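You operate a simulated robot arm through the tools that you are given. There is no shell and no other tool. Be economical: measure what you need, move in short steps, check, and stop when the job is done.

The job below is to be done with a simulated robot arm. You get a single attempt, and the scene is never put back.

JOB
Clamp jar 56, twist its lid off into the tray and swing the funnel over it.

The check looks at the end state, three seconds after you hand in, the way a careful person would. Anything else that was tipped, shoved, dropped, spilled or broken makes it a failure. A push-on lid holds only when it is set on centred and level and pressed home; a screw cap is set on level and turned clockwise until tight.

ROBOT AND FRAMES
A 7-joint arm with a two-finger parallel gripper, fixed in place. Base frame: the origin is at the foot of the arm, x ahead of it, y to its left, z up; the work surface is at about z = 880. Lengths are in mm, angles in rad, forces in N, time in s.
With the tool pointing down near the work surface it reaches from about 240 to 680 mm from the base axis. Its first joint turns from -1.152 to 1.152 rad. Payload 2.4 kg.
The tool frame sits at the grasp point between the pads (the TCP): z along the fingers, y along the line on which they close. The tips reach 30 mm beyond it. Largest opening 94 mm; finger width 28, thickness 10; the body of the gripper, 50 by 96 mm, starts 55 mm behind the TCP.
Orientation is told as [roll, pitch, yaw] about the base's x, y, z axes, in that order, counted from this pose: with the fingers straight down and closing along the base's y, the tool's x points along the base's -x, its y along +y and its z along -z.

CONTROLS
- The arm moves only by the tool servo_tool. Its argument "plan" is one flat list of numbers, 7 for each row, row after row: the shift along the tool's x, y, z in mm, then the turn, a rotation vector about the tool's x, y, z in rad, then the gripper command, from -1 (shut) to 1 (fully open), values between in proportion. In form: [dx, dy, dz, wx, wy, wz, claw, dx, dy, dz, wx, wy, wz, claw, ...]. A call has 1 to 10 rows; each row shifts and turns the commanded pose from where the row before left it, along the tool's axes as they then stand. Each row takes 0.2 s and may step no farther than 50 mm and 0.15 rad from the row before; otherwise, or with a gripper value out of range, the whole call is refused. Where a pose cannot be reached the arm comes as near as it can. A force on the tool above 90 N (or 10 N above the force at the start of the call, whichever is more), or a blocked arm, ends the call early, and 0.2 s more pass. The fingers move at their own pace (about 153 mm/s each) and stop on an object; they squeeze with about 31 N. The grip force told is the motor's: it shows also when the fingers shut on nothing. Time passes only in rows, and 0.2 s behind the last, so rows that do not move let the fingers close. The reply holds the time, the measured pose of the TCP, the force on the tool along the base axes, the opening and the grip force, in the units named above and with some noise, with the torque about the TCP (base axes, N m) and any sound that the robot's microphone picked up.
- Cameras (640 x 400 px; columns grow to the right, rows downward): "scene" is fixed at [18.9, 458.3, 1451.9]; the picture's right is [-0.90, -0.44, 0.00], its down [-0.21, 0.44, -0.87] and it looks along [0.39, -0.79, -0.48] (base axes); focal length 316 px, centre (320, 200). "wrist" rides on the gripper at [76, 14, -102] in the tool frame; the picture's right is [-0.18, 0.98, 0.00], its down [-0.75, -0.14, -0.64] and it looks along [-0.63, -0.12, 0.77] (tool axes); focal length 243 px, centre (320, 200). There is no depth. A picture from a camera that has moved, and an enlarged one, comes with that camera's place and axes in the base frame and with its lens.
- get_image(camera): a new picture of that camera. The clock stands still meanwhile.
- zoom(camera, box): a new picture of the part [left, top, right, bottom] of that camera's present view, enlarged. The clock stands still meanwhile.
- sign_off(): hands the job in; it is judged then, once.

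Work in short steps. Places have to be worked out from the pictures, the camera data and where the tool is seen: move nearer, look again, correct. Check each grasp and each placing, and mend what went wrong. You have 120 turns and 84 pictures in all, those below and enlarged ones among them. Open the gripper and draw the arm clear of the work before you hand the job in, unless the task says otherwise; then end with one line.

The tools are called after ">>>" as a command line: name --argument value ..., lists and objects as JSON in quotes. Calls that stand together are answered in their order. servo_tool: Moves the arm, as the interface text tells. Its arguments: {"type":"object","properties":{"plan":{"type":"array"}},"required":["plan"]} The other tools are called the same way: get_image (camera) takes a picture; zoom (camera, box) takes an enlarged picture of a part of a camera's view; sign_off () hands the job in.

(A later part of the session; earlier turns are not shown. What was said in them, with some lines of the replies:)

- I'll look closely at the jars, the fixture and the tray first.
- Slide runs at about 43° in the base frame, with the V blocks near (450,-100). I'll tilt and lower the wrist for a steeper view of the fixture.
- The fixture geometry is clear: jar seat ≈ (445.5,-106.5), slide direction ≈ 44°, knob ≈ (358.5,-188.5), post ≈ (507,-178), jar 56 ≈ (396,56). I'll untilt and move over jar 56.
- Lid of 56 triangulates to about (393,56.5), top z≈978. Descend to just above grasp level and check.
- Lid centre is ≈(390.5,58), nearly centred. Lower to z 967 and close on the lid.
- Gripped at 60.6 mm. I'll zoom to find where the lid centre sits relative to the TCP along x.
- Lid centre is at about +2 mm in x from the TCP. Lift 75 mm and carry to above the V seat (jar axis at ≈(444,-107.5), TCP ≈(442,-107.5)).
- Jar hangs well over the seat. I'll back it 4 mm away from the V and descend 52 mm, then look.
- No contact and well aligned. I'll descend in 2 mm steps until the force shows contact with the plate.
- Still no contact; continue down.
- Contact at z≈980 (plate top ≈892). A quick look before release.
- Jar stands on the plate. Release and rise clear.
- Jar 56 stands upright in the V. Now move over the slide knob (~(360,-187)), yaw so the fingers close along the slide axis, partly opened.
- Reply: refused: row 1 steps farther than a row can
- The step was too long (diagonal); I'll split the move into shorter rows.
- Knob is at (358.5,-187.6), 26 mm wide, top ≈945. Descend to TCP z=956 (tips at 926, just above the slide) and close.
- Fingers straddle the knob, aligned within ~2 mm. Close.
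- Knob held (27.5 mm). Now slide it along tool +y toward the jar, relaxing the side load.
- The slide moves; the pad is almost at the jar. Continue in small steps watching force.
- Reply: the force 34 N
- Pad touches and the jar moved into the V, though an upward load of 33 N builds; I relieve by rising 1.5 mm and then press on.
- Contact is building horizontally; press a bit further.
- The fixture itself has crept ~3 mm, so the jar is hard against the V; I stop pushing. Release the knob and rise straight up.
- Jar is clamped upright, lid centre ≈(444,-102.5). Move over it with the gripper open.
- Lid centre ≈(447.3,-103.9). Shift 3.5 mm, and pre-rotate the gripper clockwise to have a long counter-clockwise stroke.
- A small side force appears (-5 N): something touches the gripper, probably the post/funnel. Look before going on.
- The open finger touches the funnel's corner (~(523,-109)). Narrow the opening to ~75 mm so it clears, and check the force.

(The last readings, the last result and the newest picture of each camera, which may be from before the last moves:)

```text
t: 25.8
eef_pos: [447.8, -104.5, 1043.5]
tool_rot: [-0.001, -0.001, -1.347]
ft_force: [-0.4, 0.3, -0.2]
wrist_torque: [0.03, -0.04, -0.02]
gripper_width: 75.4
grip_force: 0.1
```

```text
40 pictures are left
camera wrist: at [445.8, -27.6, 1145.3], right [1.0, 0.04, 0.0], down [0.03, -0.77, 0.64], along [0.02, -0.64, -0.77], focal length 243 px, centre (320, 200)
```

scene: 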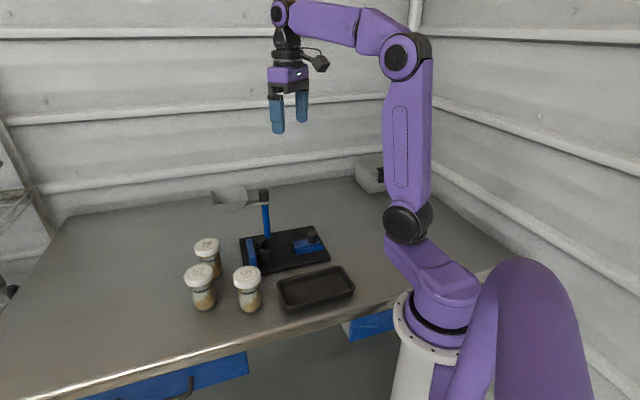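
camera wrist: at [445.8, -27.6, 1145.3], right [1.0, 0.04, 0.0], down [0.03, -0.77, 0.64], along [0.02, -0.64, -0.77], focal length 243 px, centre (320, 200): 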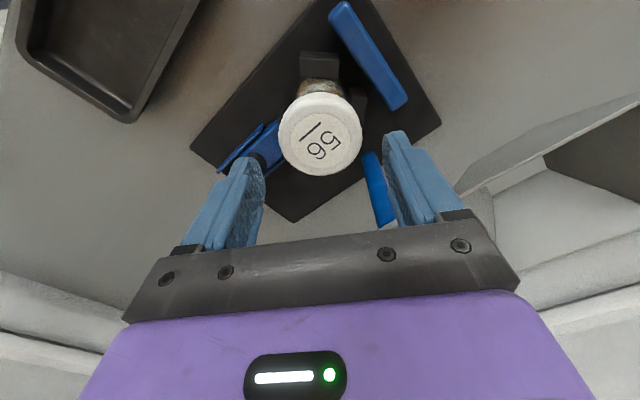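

Free now, and centred on the lid. Descend to TCP z≈981 and grip the lid.

>>> servo_tool --plan '[0, 0, 25, 0, 0, 0, 0.6, 0, 0, 25, 0, 0, 0, 0.6, 0, 0, 12, 0, 0, 0, 0.6, 0, 0, 0, 0, 0, 0, -1, 0, 0, 0, 0, 0, 0, -1, 0, 0, 0, 0, 0, 0, -1]'

>>> get_image --camera "wrist"

>>> zoom --camera "scene" --box '[200, 150, 360, 270]'

```text
t: 27.2
eef_pos: [448.4, -104.2, 981.6]
tool_rot: [-0.001, -0.001, -1.347]
ft_force: [0.3, 1.4, 2.4]
wrist_torque: [0.02, 0.08, -0.01]
gripper_width: 59.5
grip_force: 31.1
```

```text
39 pictures are left
camera wrist: at [446.0, -27.8, 1083.6], right [1.0, 0.04, 0.0], down [0.03, -0.77, 0.64], along [0.02, -0.64, -0.77], focal length 243 px, centre (320, 200)
```

wrist: 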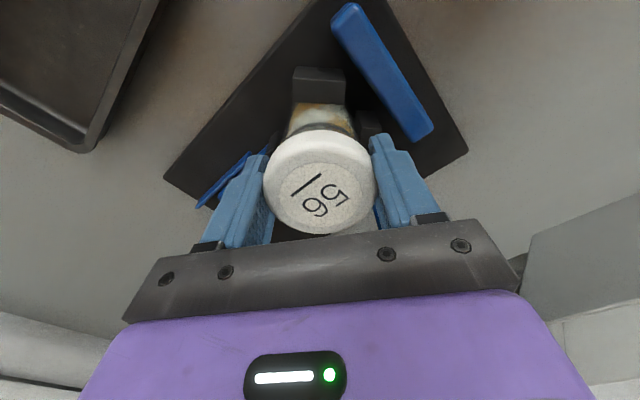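

```text
3.33 times, centred on (280, 210) of scene
camera zoom: at [18.8, 458.4, 1451.9], right [-0.9, -0.44, 0.0], down [-0.21, 0.44, -0.87], along [0.39, -0.79, -0.48], focal length 1052 px, centre (453, 167)
```

zoom: 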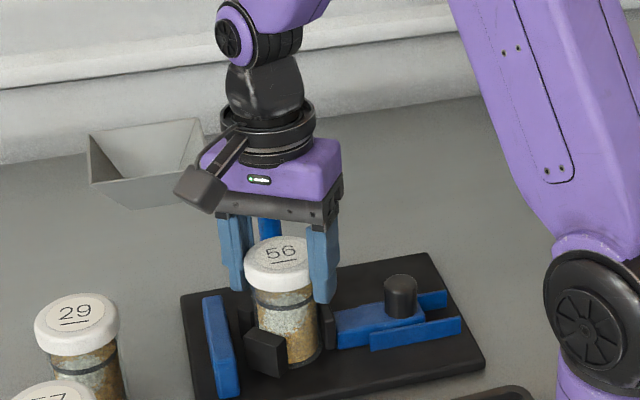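

Lid held evenly. Twist counter-clockwise (tool wz negative), watching the torque.

>>> servo_tool --plan '[0, 0, 0, 0, 0, -0.12, -1, 0, 0, 0, 0, 0, -0.12, -1, 0, 0, 0, 0, 0, -0.12, -1]'

>>> get_image --camera "wrist"

```text
t: 28.0
eef_pos: [447.6, -106.3, 981.1]
tool_rot: [-0.001, 0.0, -0.987]
ft_force: [-6.1, 0.6, 10.1]
wrist_torque: [0.04, 0.09, -0.06]
gripper_width: 59.1
grip_force: 30.8
```

```text
37 pictures are left
camera wrist: at [418.5, -34.1, 1083.5], right [0.92, 0.39, 0.0], down [0.3, -0.71, 0.64], along [0.25, -0.59, -0.77], focal length 243 px, centre (320, 200)
```

wrist: 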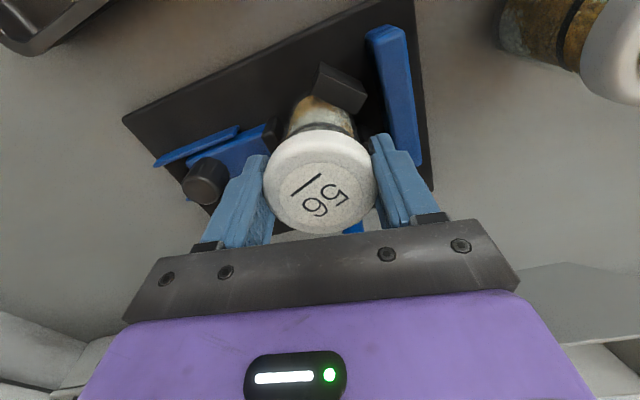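

The lid turns with the gripper and an upward force grows — the thread is lifting. Continue turning while easing upward slightly.

>>> servo_tool --plan '[0, 0, -0.2, 0, 0, -0.14, -1, 0, 0, -0.1, 0, 0, -0.14, -1, 0, 0, -0.1, 0, 0, -0.14, -1, 0, 0, -0.1, 0, 0, -0.14, -1, 0, 0, -0.1, 0, 0, -0.14, -1, 0, 0, -0.1, 0, 0, -0.14, -1]'

>>> zoom --camera "scene" --box '[200, 150, 360, 270]'

```text
t: 29.4
eef_pos: [448.2, -106.0, 982.4]
tool_rot: [-0.001, 0.0, -0.148]
ft_force: [-13.0, -10.9, 14.9]
wrist_torque: [-0.2, 0.12, -0.04]
gripper_width: 58.9
grip_force: 30.9
```

```text
3.33 times, centred on (280, 210) of scene
camera zoom: at [18.3, 458.1, 1452.0], right [-0.9, -0.44, 0.0], down [-0.21, 0.44, -0.87], along [0.39, -0.79, -0.48], focal length 1052 px, centre (453, 167)
```

zoom: 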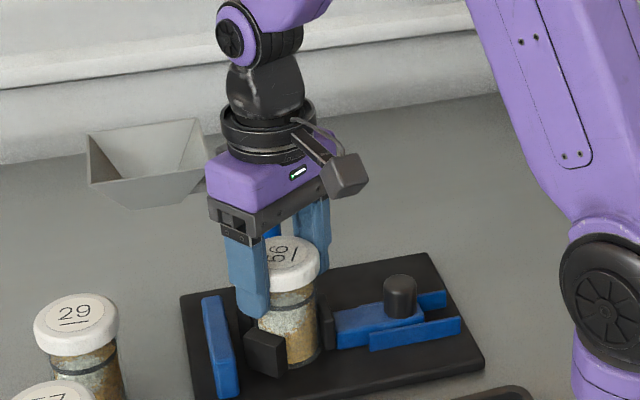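

Jar and fixture hold still. Keep turning, with a slight lateral relief toward (-x,-y).

>>> servo_tool --plan '[0.5, -0.5, -0.3, 0, 0, -0.14, -1, 0, 0, -0.1, 0, 0, -0.14, -1, 0, 0, -0.1, 0, 0, -0.14, -1, 0, 0, -0.1, 0, 0, -0.14, -1, 0, 0, -0.1, 0, 0, -0.14, -1, 0, 0, -0.1, 0, 0, -0.14, -1]'

>>> get_image --camera "wrist"

```text
t: 30.8
eef_pos: [448.4, -103.4, 982.8]
tool_rot: [0.001, -0.001, 0.696]
ft_force: [-0.8, 0.7, 0.5]
wrist_torque: [-0.01, 0.0, 0.01]
gripper_width: 59.0
grip_force: 30.9
```

```text
35 pictures are left
camera wrist: at [381.7, -142.1, 1084.1], right [-0.49, 0.87, 0.0], down [0.67, 0.37, 0.64], along [0.56, 0.31, -0.77], focal length 243 px, centre (320, 200)
```

wrist: 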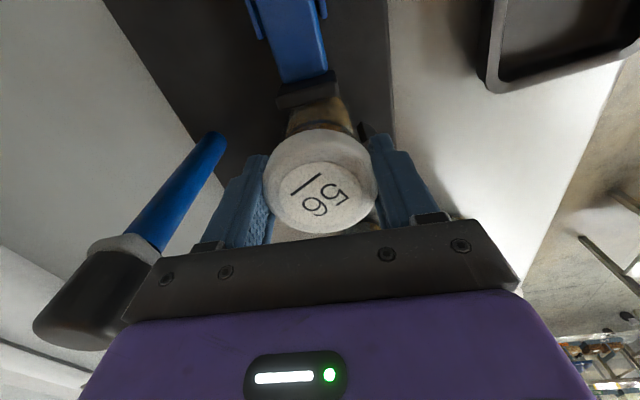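

All forces vanished after ~2 rad, suggesting the thread is free. Lift gently a few mm and check.

>>> servo_tool --plan '[0, 0, -1, 0, 0, 0, -1, 0, 0, -1, 0, 0, 0, -1, 0, 0, -2, 0, 0, 0, -1]'

>>> zoom --camera "scene" --box '[220, 180, 340, 270]'

```text
t: 31.6
eef_pos: [447.9, -104.7, 986.2]
tool_rot: [0.002, 0.0, 0.693]
ft_force: [-0.3, 0.0, -1.3]
wrist_torque: [-0.02, 0.01, 0.02]
gripper_width: 58.7
grip_force: 31.1
```

```text
4.44 times, centred on (280, 225) of scene
camera zoom: at [18.9, 458.3, 1451.9], right [-0.9, -0.44, 0.0], down [-0.21, 0.44, -0.87], along [0.39, -0.79, -0.48], focal length 1403 px, centre (498, 89)
```

zoom: 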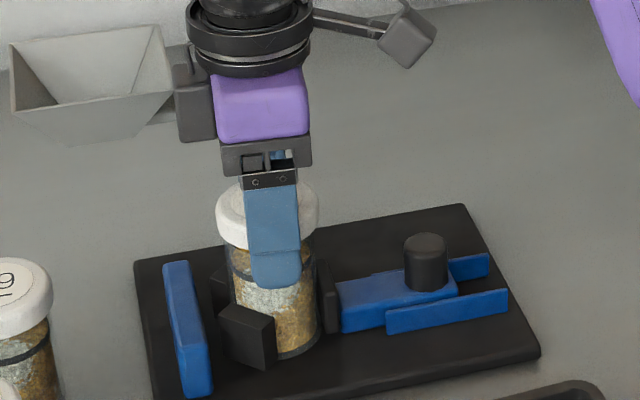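

Little force; the jar stays. Lift 8 mm more and look.

>>> servo_tool --plan '[0, 0, -3, 0, 0, 0, -1, 0, 0, -5, 0, 0, 0, -1, 0, 0, 0, 0, 0, 0, -1]'

>>> zoom --camera "scene" --box '[220, 180, 340, 270]'

```text
t: 32.4
eef_pos: [447.6, -104.9, 994.6]
tool_rot: [-0.001, -0.001, 0.69]
ft_force: [0.0, 0.0, -0.2]
wrist_torque: [0.02, 0.02, 0.03]
gripper_width: 58.9
grip_force: 30.4
```

```text
4.44 times, centred on (280, 225) of scene
camera zoom: at [18.9, 458.3, 1451.9], right [-0.9, -0.44, 0.0], down [-0.21, 0.44, -0.87], along [0.39, -0.79, -0.48], focal length 1403 px, centre (498, 89)
```

zoom: 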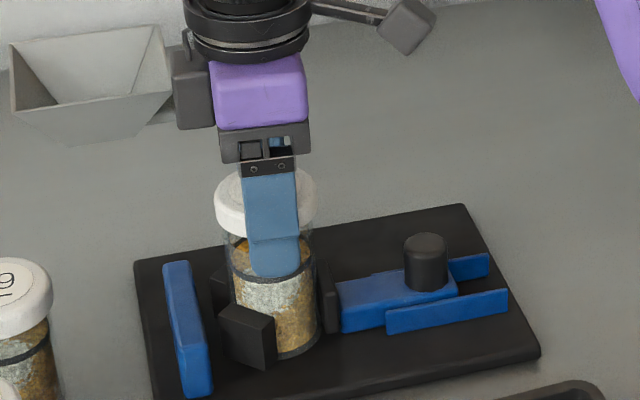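

The lid is off. Lift it high, then rotate back to yaw −0.8 (closing along the tray's long axis).

>>> servo_tool --plan '[0, 0, -40, 0, 0, 0, -1, 0, 0, -40, 0, 0, 0, -1, 0, 0, 0, 0, 0, 0.15, -1, 0, 0, 0, 0, 0, 0.15, -1, 0, 0, 0, 0, 0, 0.15, -1, 0, 0, 0, 0, 0, 0.15, -1, 0, 0, 0, 0, 0, 0.15, -1, 0, 0, 0, 0, 0, 0.15, -1, 0, 0, 0, 0, 0, 0.15, -1, 0, 0, 0, 0, 0, 0.15, -1]'

>>> servo_tool --plan '[0, 0, 0, 0, 0, 0.15, -1, 0, 0, 0, 0, 0, 0.14, -1, 32, -16, 0, 0, 0, 0, -1, 32, -16, 0, 0, 0, 0, -1, 32, -16, 0, 0, 0, 0, -1, 32, -16, 0, 0, 0, 0, -1, 0, 0, -20, 0, 0, 0, -1, 0, 0, 0, 0, 0, 0, -1]'

>>> get_image --camera "wrist"

>>> get_image --camera "scene"

```text
t: 34.6
eef_pos: [447.0, -105.7, 1074.1]
tool_rot: [0.0, -0.001, -0.511]
ft_force: [0.6, -0.5, 0.1]
wrist_torque: [-0.01, 0.01, 0.0]
gripper_width: 59.2
grip_force: 31.1
```

```text
t: 36.4
eef_pos: [313.5, -58.4, 1093.4]
tool_rot: [0.001, 0.0, -0.797]
ft_force: [0.3, 0.3, 0.1]
wrist_torque: [0.0, 0.01, 0.01]
gripper_width: 58.5
grip_force: 30.5
```

```text
32 pictures are left
camera wrist: at [270.8, 6.3, 1195.6], right [0.83, 0.55, 0.0], down [0.42, -0.64, 0.64], along [0.36, -0.53, -0.77], focal length 243 px, centre (320, 200)
```

wrist: 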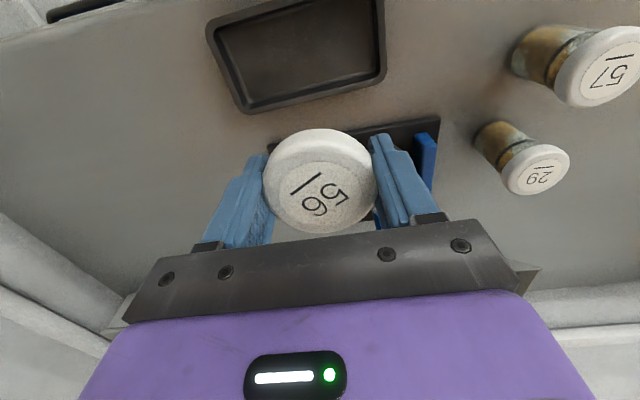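

```text
31 pictures are left
```

scene: 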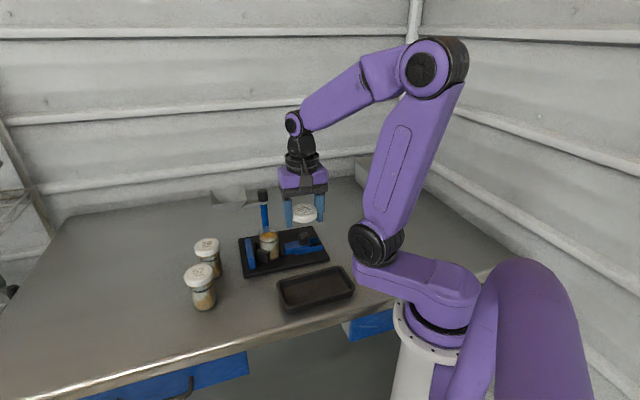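

>>> zoom --camera "wrist" --box '[196, 0, 396, 125]'

```text
3.20 times, centred on (296, 62) of wrist
camera zoom: at [270.8, 6.3, 1195.6], right [0.83, 0.55, 0.0], down [0.42, -0.64, 0.64], along [0.36, -0.53, -0.77], focal length 776 px, centre (397, 640)
```

zoom: 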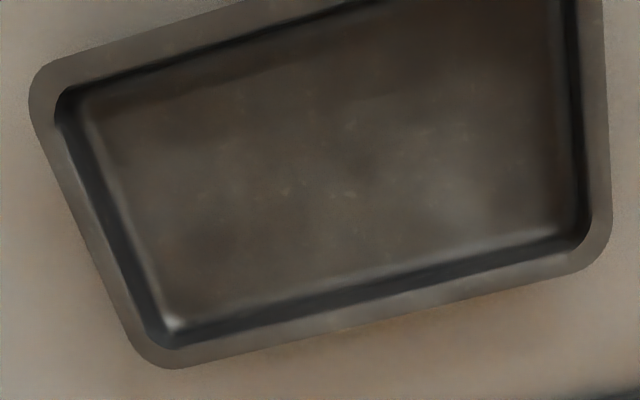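

Tray centre comes out at ≈(281,-46), inner size ~78×158 along the 45° axis. Move over it and descend partway.

>>> servo_tool --plan '[30.5, -15.7, 0, 0, 0, 0, -1, 0, 0, 45, 0, 0, 0, -1, 0, 0, 45, 0, 0, 0, -1, 0, 0, 45, 0, 0, 0, -1, 0, 0, 0, 0, 0, 0, -1]'

>>> get_image --camera "wrist"

>>> zoom --camera "scene" --box '[260, 230, 380, 320]'

```text
t: 37.6
eef_pos: [280.8, -46.4, 957.4]
tool_rot: [-0.002, 0.001, -0.798]
ft_force: [0.0, 0.4, 0.4]
wrist_torque: [0.0, -0.01, 0.0]
gripper_width: 58.7
grip_force: 31.4
```

```text
29 pictures are left
camera wrist: at [238.1, 17.6, 1059.9], right [0.83, 0.55, 0.0], down [0.43, -0.64, 0.64], along [0.36, -0.53, -0.77], focal length 243 px, centre (320, 200)
```

wrist: 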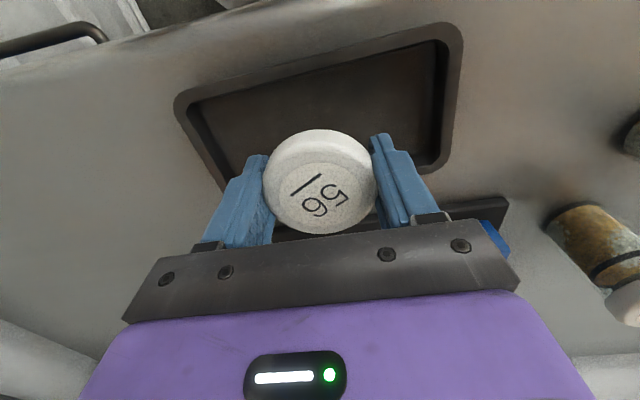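

```text
4.44 times, centred on (320, 275) of scene
camera zoom: at [18.9, 458.3, 1451.9], right [-0.9, -0.44, 0.0], down [-0.21, 0.44, -0.87], along [0.39, -0.79, -0.48], focal length 1403 px, centre (320, -133)
```

zoom: 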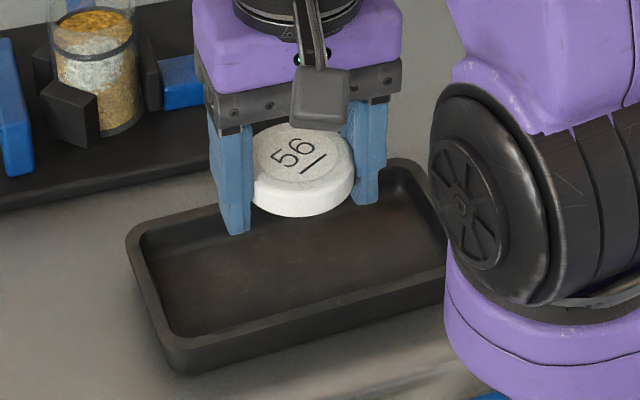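

The lid will come down near the tray's middle. Descend to ~z 920 then feel for the floor.

>>> servo_tool --plan '[0, 0, 20, 0, 0, 0, -1, 0, 0, 15, 0, 0, 0, -1, 0, 0, 2, 0, 0, 0, -1, 0, 0, 0, 0, 0, 0, -1]'

>>> zoom --camera "scene" --box '[260, 230, 380, 320]'

```text
t: 38.6
eef_pos: [280.7, -47.0, 922.0]
tool_rot: [0.001, -0.001, -0.799]
ft_force: [0.0, -0.1, -0.6]
wrist_torque: [0.01, -0.02, 0.01]
gripper_width: 58.8
grip_force: 31.1
```

```text
4.44 times, centred on (320, 275) of scene
camera zoom: at [18.9, 458.3, 1451.9], right [-0.9, -0.44, 0.0], down [-0.21, 0.44, -0.87], along [0.39, -0.79, -0.48], focal length 1403 px, centre (320, -133)
```

zoom: 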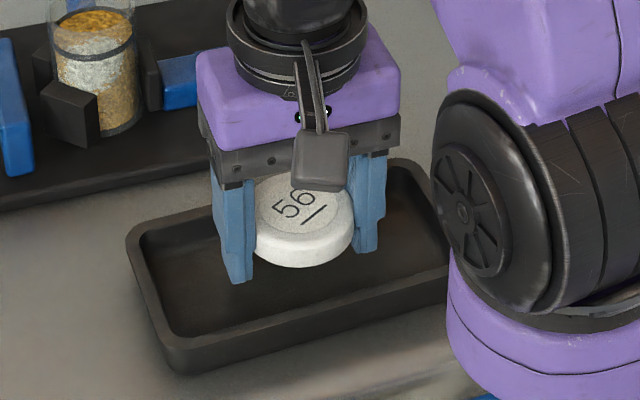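

Fingers are inside the tray, just above the floor. Step down gently.

>>> servo_tool --plan '[0, 0, 1.5, 0, 0, 0, -1, 0, 0, 1.5, 0, 0, 0, -1, 0, 0, 0, 0, 0, 0, -1]'

```text
t: 39.4
eef_pos: [280.5, -47.1, 919.0]
tool_rot: [0.0, 0.001, -0.801]
ft_force: [-0.1, 0.0, 0.5]
wrist_torque: [0.0, 0.0, 0.03]
gripper_width: 58.9
grip_force: 31.6
```

>>> servo_tool --plan '[0, 0, 1, 0, 0, 0, -1, 0, 0, 1, 0, 0, 0, -1, 0, 0, 0, 0, 0, 0, -1]'

```text
t: 40.2
eef_pos: [280.8, -46.6, 917.3]
tool_rot: [-0.002, 0.001, -0.797]
ft_force: [0.5, -0.3, -0.6]
wrist_torque: [-0.02, 0.01, 0.03]
gripper_width: 59.0
grip_force: 31.0
```

Still free at z 917. I release here: the drop is about a centimetre onto the tray floor; then check.

>>> servo_tool --plan '[0, 0, 0, 0, 0, 0, -0.1, 0, 0, 0, 0, 0, 0.35, 0.5, 0, 0, 0, 0, 0, 0, 0.8, 0, 0, 0, 0, 0, 0, 0.8]'

>>> zoom --camera "scene" --box '[260, 230, 380, 320]'

```text
refused: row 2 steps farther than a row can; nothing moved
```

```text
4.44 times, centred on (320, 275) of scene
camera zoom: at [18.9, 458.3, 1451.9], right [-0.9, -0.44, 0.0], down [-0.21, 0.44, -0.87], along [0.39, -0.79, -0.48], focal length 1403 px, centre (320, -133)
```

zoom: 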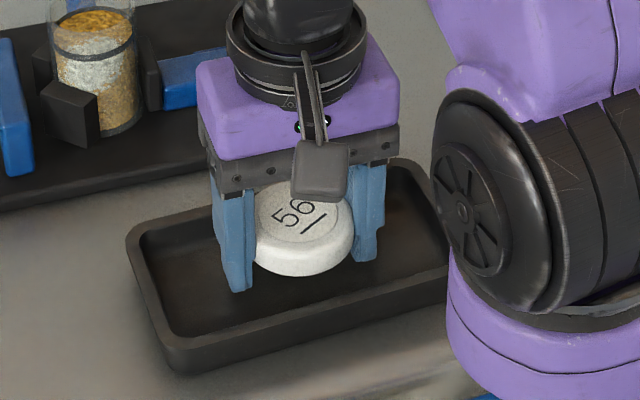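

A stray turn value got it refused; redo the release without rotation.

>>> servo_tool --plan '[0, 0, 0, 0, 0, 0, 0.5, 0, 0, 0, 0, 0, 0, 0.6, 0, 0, 0, 0, 0, 0, 0.6, 0, 0, -30, 0, 0, 0, 0.6, 0, 0, -45, 0, 0, 0, 0.6, 0, 0, -45, 0, 0, 0, 0.6, 0, 0, -45, 0, 0, 0, 0.6]'

>>> get_image --camera "scene"

>>> zoom --camera "scene" --box '[190, 170, 370, 320]'

```text
t: 41.8
eef_pos: [280.4, -47.8, 1082.7]
tool_rot: [0.001, 0.0, -0.799]
ft_force: [0.3, 1.5, 0.2]
wrist_torque: [0.05, 0.01, 0.0]
gripper_width: 75.4
grip_force: 0.0
```

```text
25 pictures are left
```

scene: 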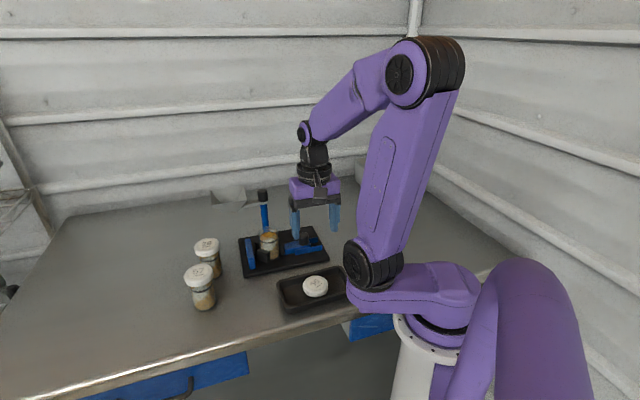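

```text
2.67 times, centred on (280, 245) of scene
camera zoom: at [18.9, 458.3, 1451.9], right [-0.9, -0.44, 0.0], down [-0.21, 0.44, -0.87], along [0.39, -0.79, -0.48], focal length 842 px, centre (427, 80)
```

zoom: 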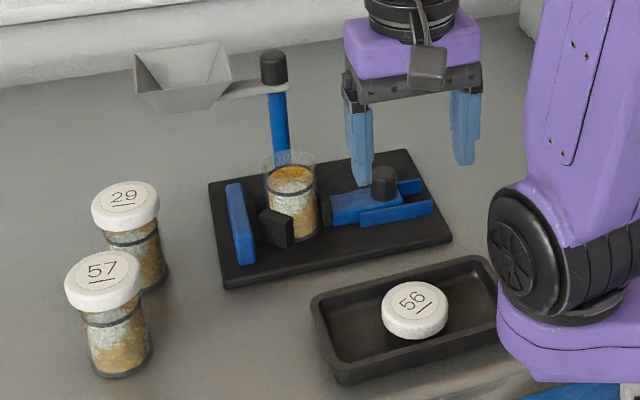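

Lid 56 lies flat in the tray, jar open and clamped. Next: the funnel's post knob (~(509,-176)). Raise and approach for a view.

>>> servo_tool --plan '[0, 0, -47, 0, 0, 0, 0.1, -45, 15, 0, 0, 0, 0, 0.1, -45, 15, 0, 0, 0, 0, 0.1, -45, 15, 0, 0, 0, 0, 0.1, -45, 15, 0, 0, 0, 0, 0.1, 0, 15, 0, 0, 0, 0, 0.1, 0, 0, 0, 0, 0, 0, 0.1]'

>>> get_image --camera "wrist"

```text
t: 43.4
eef_pos: [459.6, -124.6, 1129.7]
tool_rot: [0.001, 0.0, -0.797]
ft_force: [-0.6, -0.4, -0.1]
wrist_torque: [0.0, 0.0, -0.01]
gripper_width: 51.8
grip_force: 0.1
```

```text
23 pictures are left
camera wrist: at [417.4, -60.3, 1232.2], right [0.83, 0.55, 0.0], down [0.42, -0.64, 0.64], along [0.36, -0.53, -0.77], focal length 243 px, centre (320, 200)
```

wrist: 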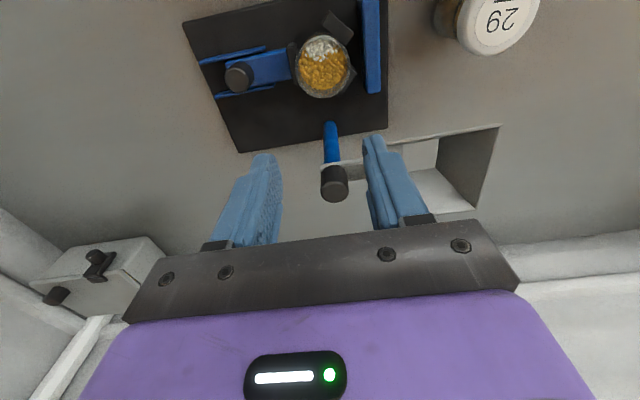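

>>> zoom --camera "wrist" --box '[270, 60, 510, 220]'

```text
2.50 times, centred on (390, 140) of wrist
camera zoom: at [417.4, -60.3, 1232.2], right [0.83, 0.55, 0.0], down [0.42, -0.64, 0.64], along [0.36, -0.53, -0.77], focal length 606 px, centre (145, 350)
```

zoom: 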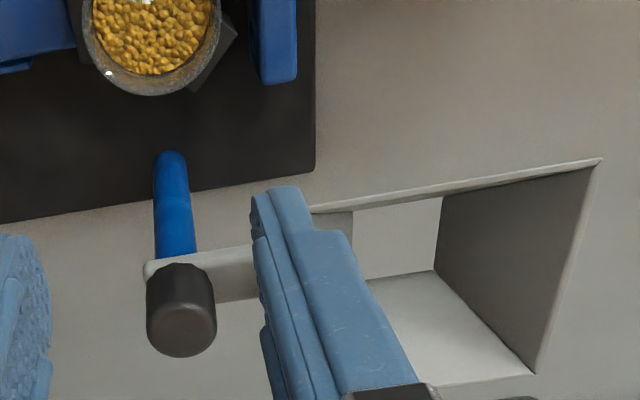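

Knob at ≈(506,-167), top ≈1055; the funnel arm lies at ~37°, the jar at ~133° around the post. Move over the knob and look as I come down.

>>> servo_tool --plan '[-32, 1.7, 0, 0, 0, 0, 0.1, -30.7, 2, 0, 0, 0, 0, 0.1, 0, 0, 30, 0, 0, 0, 0.1, 0, 0, 20, 0, 0, 0, 0.1, 0, 0, 0, 0, 0, 0, 0.1]'

>>> get_image --camera "wrist"

>>> zoom --camera "scene" --box '[200, 130, 340, 235]'

```text
t: 44.6
eef_pos: [504.7, -166.7, 1080.1]
tool_rot: [0.0, 0.001, -0.8]
ft_force: [-0.2, -0.7, -0.8]
wrist_torque: [-0.03, 0.0, 0.0]
gripper_width: 51.8
grip_force: 0.0
```

```text
21 pictures are left
camera wrist: at [462.3, -101.9, 1182.6], right [0.83, 0.55, 0.0], down [0.42, -0.64, 0.64], along [0.36, -0.53, -0.77], focal length 243 px, centre (320, 200)
```

wrist: 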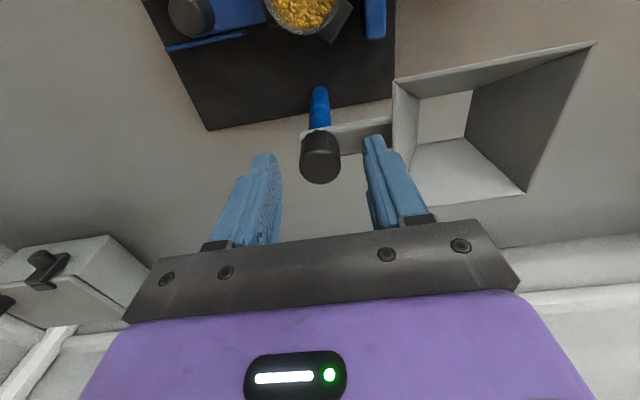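

```text
3.81 times, centred on (270, 182) of scene
camera zoom: at [18.9, 458.3, 1451.9], right [-0.9, -0.44, 0.0], down [-0.21, 0.44, -0.87], along [0.39, -0.79, -0.48], focal length 1202 px, centre (510, 267)
```

zoom: 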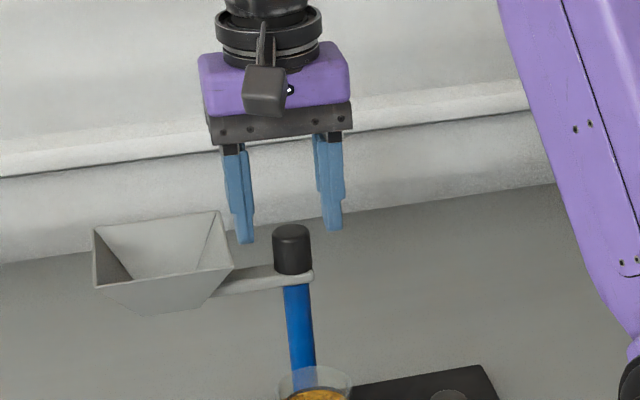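

Knob is ~2.5 mm farther along −tool x. Correct, descend to z≈1064 (tips ~1034, above the arm bar), close.

>>> servo_tool --plan '[-2.5, 0.5, 8, 0, 0, 0, 0.1, 0, 0, 8, 0, 0, 0, 0.1, 0, 0, 0, 0, 0, 0, 0.1, 0, 0, 0, 0, 0, 0, -1, 0, 0, 0, 0, 0, 0, -1, 0, 0, 0, 0, 0, 0, -1]'

>>> get_image --camera "wrist"

```text
t: 46.0
eef_pos: [506.1, -168.8, 1064.0]
tool_rot: [-0.002, 0.002, -0.802]
ft_force: [-8.2, -10.6, 0.1]
wrist_torque: [0.52, 0.38, 0.16]
gripper_width: 27.5
grip_force: 30.7
```

```text
19 pictures are left
camera wrist: at [463.7, -104.4, 1166.0], right [0.83, 0.55, 0.0], down [0.42, -0.64, 0.64], along [0.35, -0.54, -0.77], focal length 243 px, centre (320, 200)
```

wrist: 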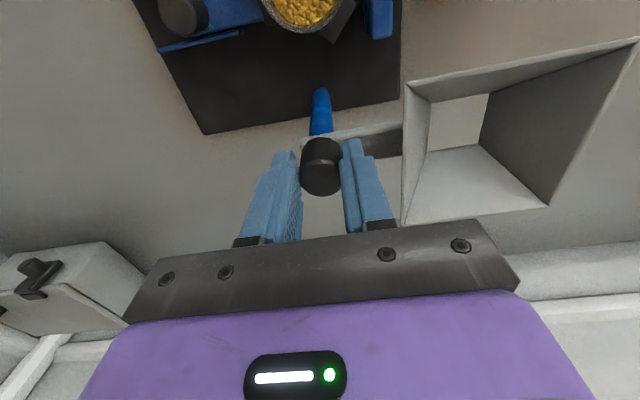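

Knob held; the post pushes at -13 N along the closing axis, so I shift 1.5 mm that way, then try turning 0.3 rad CCW.

>>> servo_tool --plan '[0, -1.5, 0, 0, 0, 0, -1, 0, 0, 0, 0, 0, 0, -1, 0, 0, 0, 0, 0, -0.1, -1, 0, 0, 0, 0, 0, -0.1, -1, 0, 0, 0, 0, 0, -0.1, -1]'

>>> get_image --camera "wrist"

```text
t: 47.2
eef_pos: [507.6, -170.0, 1064.2]
tool_rot: [0.0, -0.001, -0.499]
ft_force: [-4.4, -12.6, 2.2]
wrist_torque: [0.09, 0.27, -0.11]
gripper_width: 27.5
grip_force: 31.1
```

```text
18 pictures are left
camera wrist: at [446.6, -121.1, 1166.0], right [0.63, 0.77, 0.0], down [0.59, -0.48, 0.64], along [0.5, -0.41, -0.77], focal length 243 px, centre (320, 200)
```

wrist: 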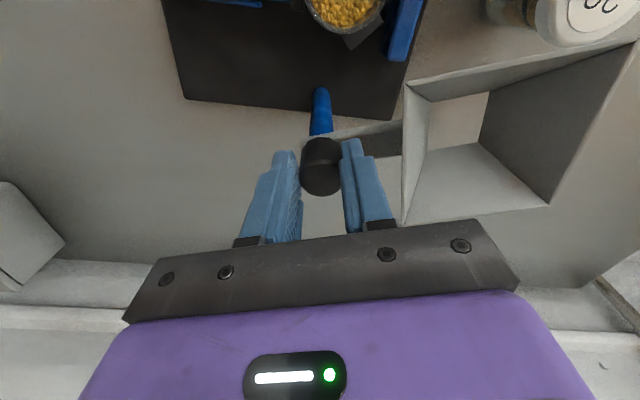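

The funnel follows the gripper. Ease the lateral load and continue turning.

>>> servo_tool --plan '[-0.7, -1.3, 0, 0, 0, 0, -1, 0, 0, 0, 0, 0, -0.14, -1, 0, 0, 0, 0, 0, -0.14, -1, 0, 0, 0, 0, 0, -0.14, -1, 0, 0, 0, 0, 0, -0.14, -1]'

>>> zoom --camera "scene" --box '[200, 150, 340, 270]'

```text
t: 48.4
eef_pos: [509.3, -169.5, 1063.9]
tool_rot: [0.0, -0.003, 0.067]
ft_force: [0.6, -5.7, 6.0]
wrist_torque: [0.03, 0.26, -0.06]
gripper_width: 27.2
grip_force: 31.0
```

```text
3.33 times, centred on (270, 210) of scene
camera zoom: at [18.8, 458.2, 1452.0], right [-0.9, -0.44, 0.0], down [-0.21, 0.44, -0.87], along [0.39, -0.79, -0.48], focal length 1052 px, centre (487, 167)
```

zoom: 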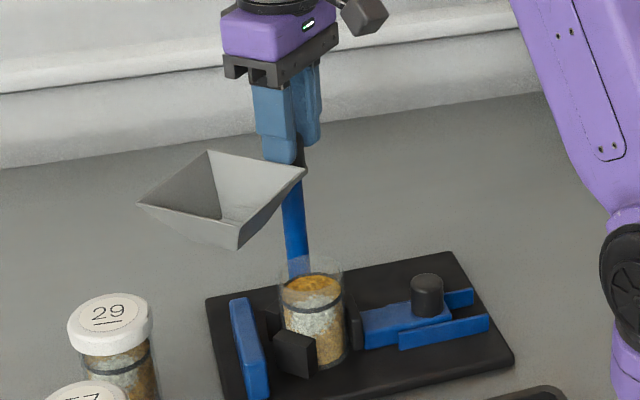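

Swinging nicely; forces are low. Continue 0.56 rad.

>>> servo_tool --plan '[0, 0, 0, 0, 0, -0.14, -1, 0, 0, 0, 0, 0, -0.14, -1, 0, 0, 0, 0, 0, -0.14, -1, 0, 0, 0, 0, 0, -0.14, -1, 0, 0, 0, 0, 0, 0, -1]'

>>> zoom --camera "scene" --box '[200, 150, 340, 270]'

>>> get_image --camera "wrist"

```text
t: 49.6
eef_pos: [507.8, -171.0, 1064.7]
tool_rot: [-0.004, -0.001, 0.623]
ft_force: [11.0, -7.9, 6.9]
wrist_torque: [0.06, -0.24, -0.07]
gripper_width: 27.6
grip_force: 30.9
```

```text
3.33 times, centred on (270, 210) of scene
camera zoom: at [19.1, 458.1, 1452.0], right [-0.9, -0.44, 0.0], down [-0.21, 0.44, -0.87], along [0.38, -0.79, -0.48], focal length 1052 px, centre (487, 167)
```

zoom: 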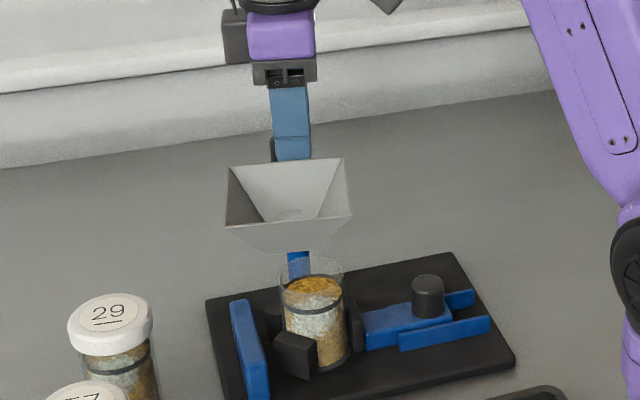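

```text
15 pictures are left
camera wrist: at [438.3, -203.6, 1165.6], right [-0.42, 0.91, 0.0], down [0.69, 0.33, 0.64], along [0.58, 0.27, -0.77], focal length 243 px, centre (320, 200)
```

wrist: 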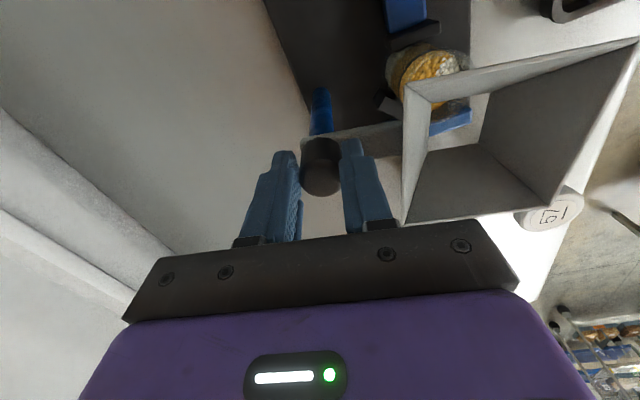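

Funnel outlet is still ~15 mm short of the jar axis (≈0.17 rad). Turn that last bit and check.

>>> servo_tool --plan '[0, 0, 0, 0, 0, -0.09, -1, 0, 0, 0, 0, 0, -0.08, -1, 0, 0, 0, 0, 0, 0, -1]'

>>> zoom --camera "scene" --box '[220, 160, 340, 270]'

>>> get_image --camera "wrist"

```text
t: 50.4
eef_pos: [508.6, -172.0, 1064.3]
tool_rot: [-0.006, -0.002, 0.795]
ft_force: [13.1, -10.4, 10.6]
wrist_torque: [0.0, -0.26, -0.08]
gripper_width: 27.5
grip_force: 31.2
```

```text
3.64 times, centred on (280, 215) of scene
camera zoom: at [19.1, 458.1, 1452.0], right [-0.9, -0.44, 0.0], down [-0.21, 0.44, -0.87], along [0.38, -0.79, -0.48], focal length 1148 px, centre (466, 146)
```

zoom: 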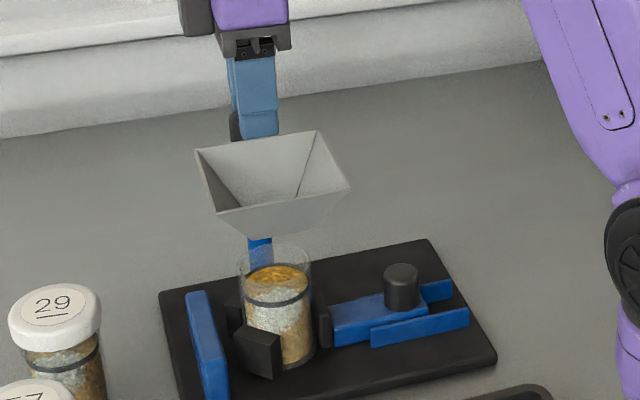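

```text
13 pictures are left
camera wrist: at [444.7, -215.1, 1165.5], right [-0.57, 0.82, 0.0], down [0.63, 0.44, 0.64], along [0.53, 0.36, -0.76], focal length 243 px, centre (320, 200)
```

wrist: 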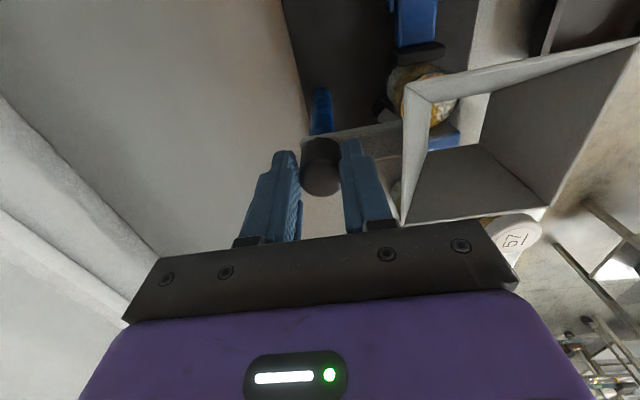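

Funnel rim centre projects exactly above the jar. Release the knob, rise, and check that it stays.

>>> servo_tool --plan '[0, 0, 0, 0, 0, 0, 0.1, 0, 0, 0, 0, 0, 0, 0.1, 0, 0, -15, 0, 0, 0, 0.1, 0, 0, -40, 0, 0, 0, 0.1, 0, 0, -45, 0, 0, 0, 0.1, 0, 0, -45, 0, 0, 0, 0.1, 0, 0, 0, 0, 0, 0, 0.1]'

>>> zoom --camera "scene" --box '[170, 160, 370, 320]'

>>> get_image --camera "wrist"

```text
t: 52.0
eef_pos: [505.7, -172.3, 1210.7]
tool_rot: [0.001, 0.0, 0.791]
ft_force: [0.3, 0.3, -0.4]
wrist_torque: [0.02, -0.01, -0.02]
gripper_width: 51.5
grip_force: 0.0
```

```text
2.50 times, centred on (270, 240) of scene
camera zoom: at [18.9, 458.3, 1451.9], right [-0.9, -0.44, 0.0], down [-0.21, 0.44, -0.87], along [0.39, -0.79, -0.48], focal length 789 px, centre (445, 100)
```

zoom: 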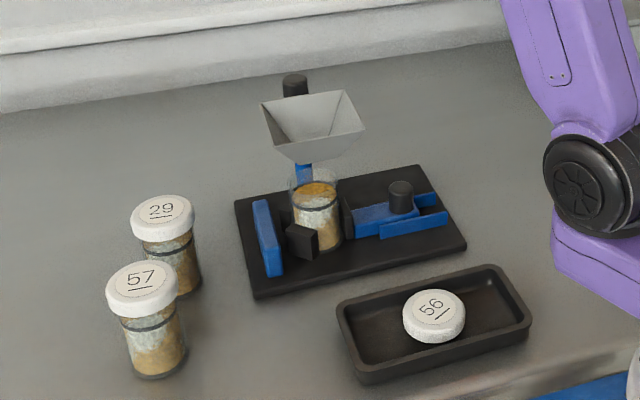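

```text
11 pictures are left
camera wrist: at [441.2, -216.1, 1312.5], right [-0.57, 0.82, 0.0], down [0.63, 0.44, 0.64], along [0.53, 0.37, -0.77], focal length 243 px, centre (320, 200)
```

wrist: 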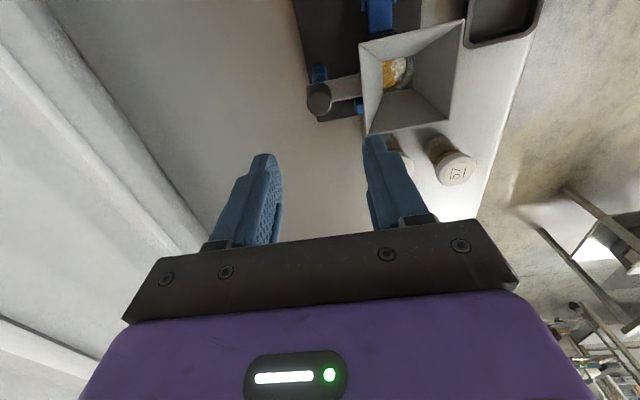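

>>> zoom --camera "wrist" --box '[300, 0, 480, 140]'

```text
2.86 times, centred on (390, 70) of wrist
camera zoom: at [441.2, -216.1, 1312.5], right [-0.57, 0.82, 0.0], down [0.63, 0.44, 0.64], along [0.53, 0.37, -0.77], focal length 693 px, centre (120, 571)
```

zoom: 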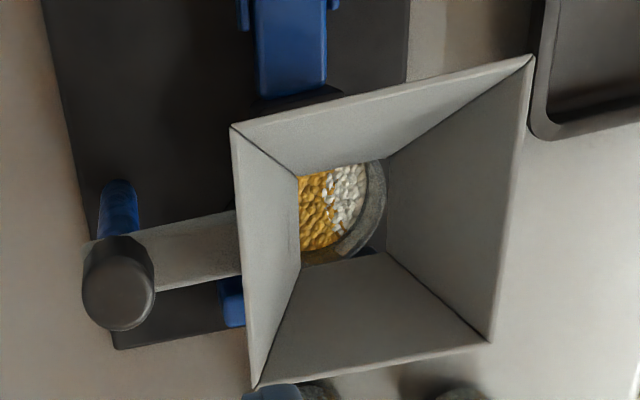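

The funnel outlet centre (447.4,-101.5) sits over the jar (≈447.5,-104.5), and the other jars are untouched. Open fully and draw the arm clear.

>>> servo_tool --plan '[0, 0, -40, 0, 0, 0, 1, 0, 0, -30, 0, 0, 0, 1, 40, 0, 0, 0, 0, 0, 1, 40, 0, 0, 0, 0, 0, 1, 30, 0, 0, 0, 0, 0, 1, 0, 0, 0, 0, 0, 0, 1]'

>>> get_image --camera "scene"

>>> zoom --camera "scene" --box '[220, 180, 340, 270]'

```text
t: 53.4
eef_pos: [429.1, -247.6, 1279.1]
tool_rot: [0.0, 0.0, 0.792]
ft_force: [-0.3, 0.3, -0.1]
wrist_torque: [-0.03, 0.01, 0.02]
gripper_width: 94.0
grip_force: 0.0
```

```text
9 pictures are left
```

scene: 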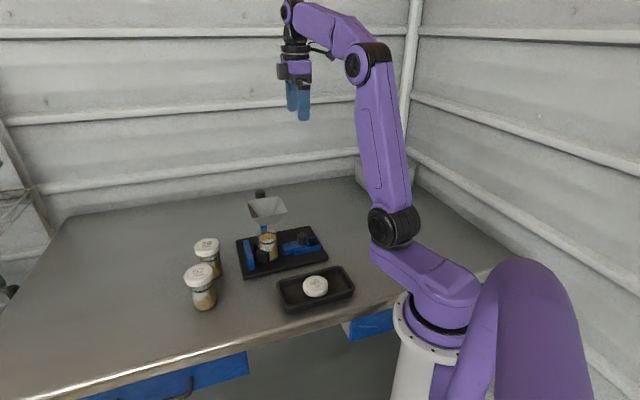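

```text
4.44 times, centred on (280, 225) of scene
camera zoom: at [18.9, 458.3, 1451.9], right [-0.9, -0.44, 0.0], down [-0.21, 0.44, -0.87], along [0.39, -0.79, -0.48], focal length 1403 px, centre (498, 89)
```

zoom: 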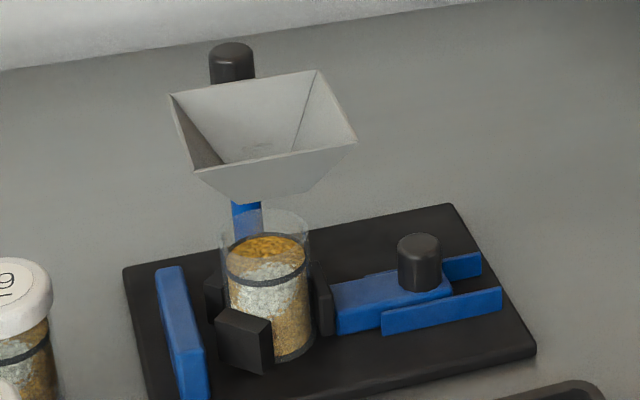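

Everything is in place: jar 56 is clamped and upright, its lid lies in the tray, the funnel is over the jar, the arm is clear and the gripper is open. The fixture plate has crept about 7 mm from its starting place. Pushing it back could loosen the clamp, so I leave it and hand in.

>>> sign_off

```text
The job is handed in.
```

Jar 56 is clamped, its lid is off and in the tray, and the funnel is swung over it; the clamp fixture crept about 7 mm from where it started while I worked on it.
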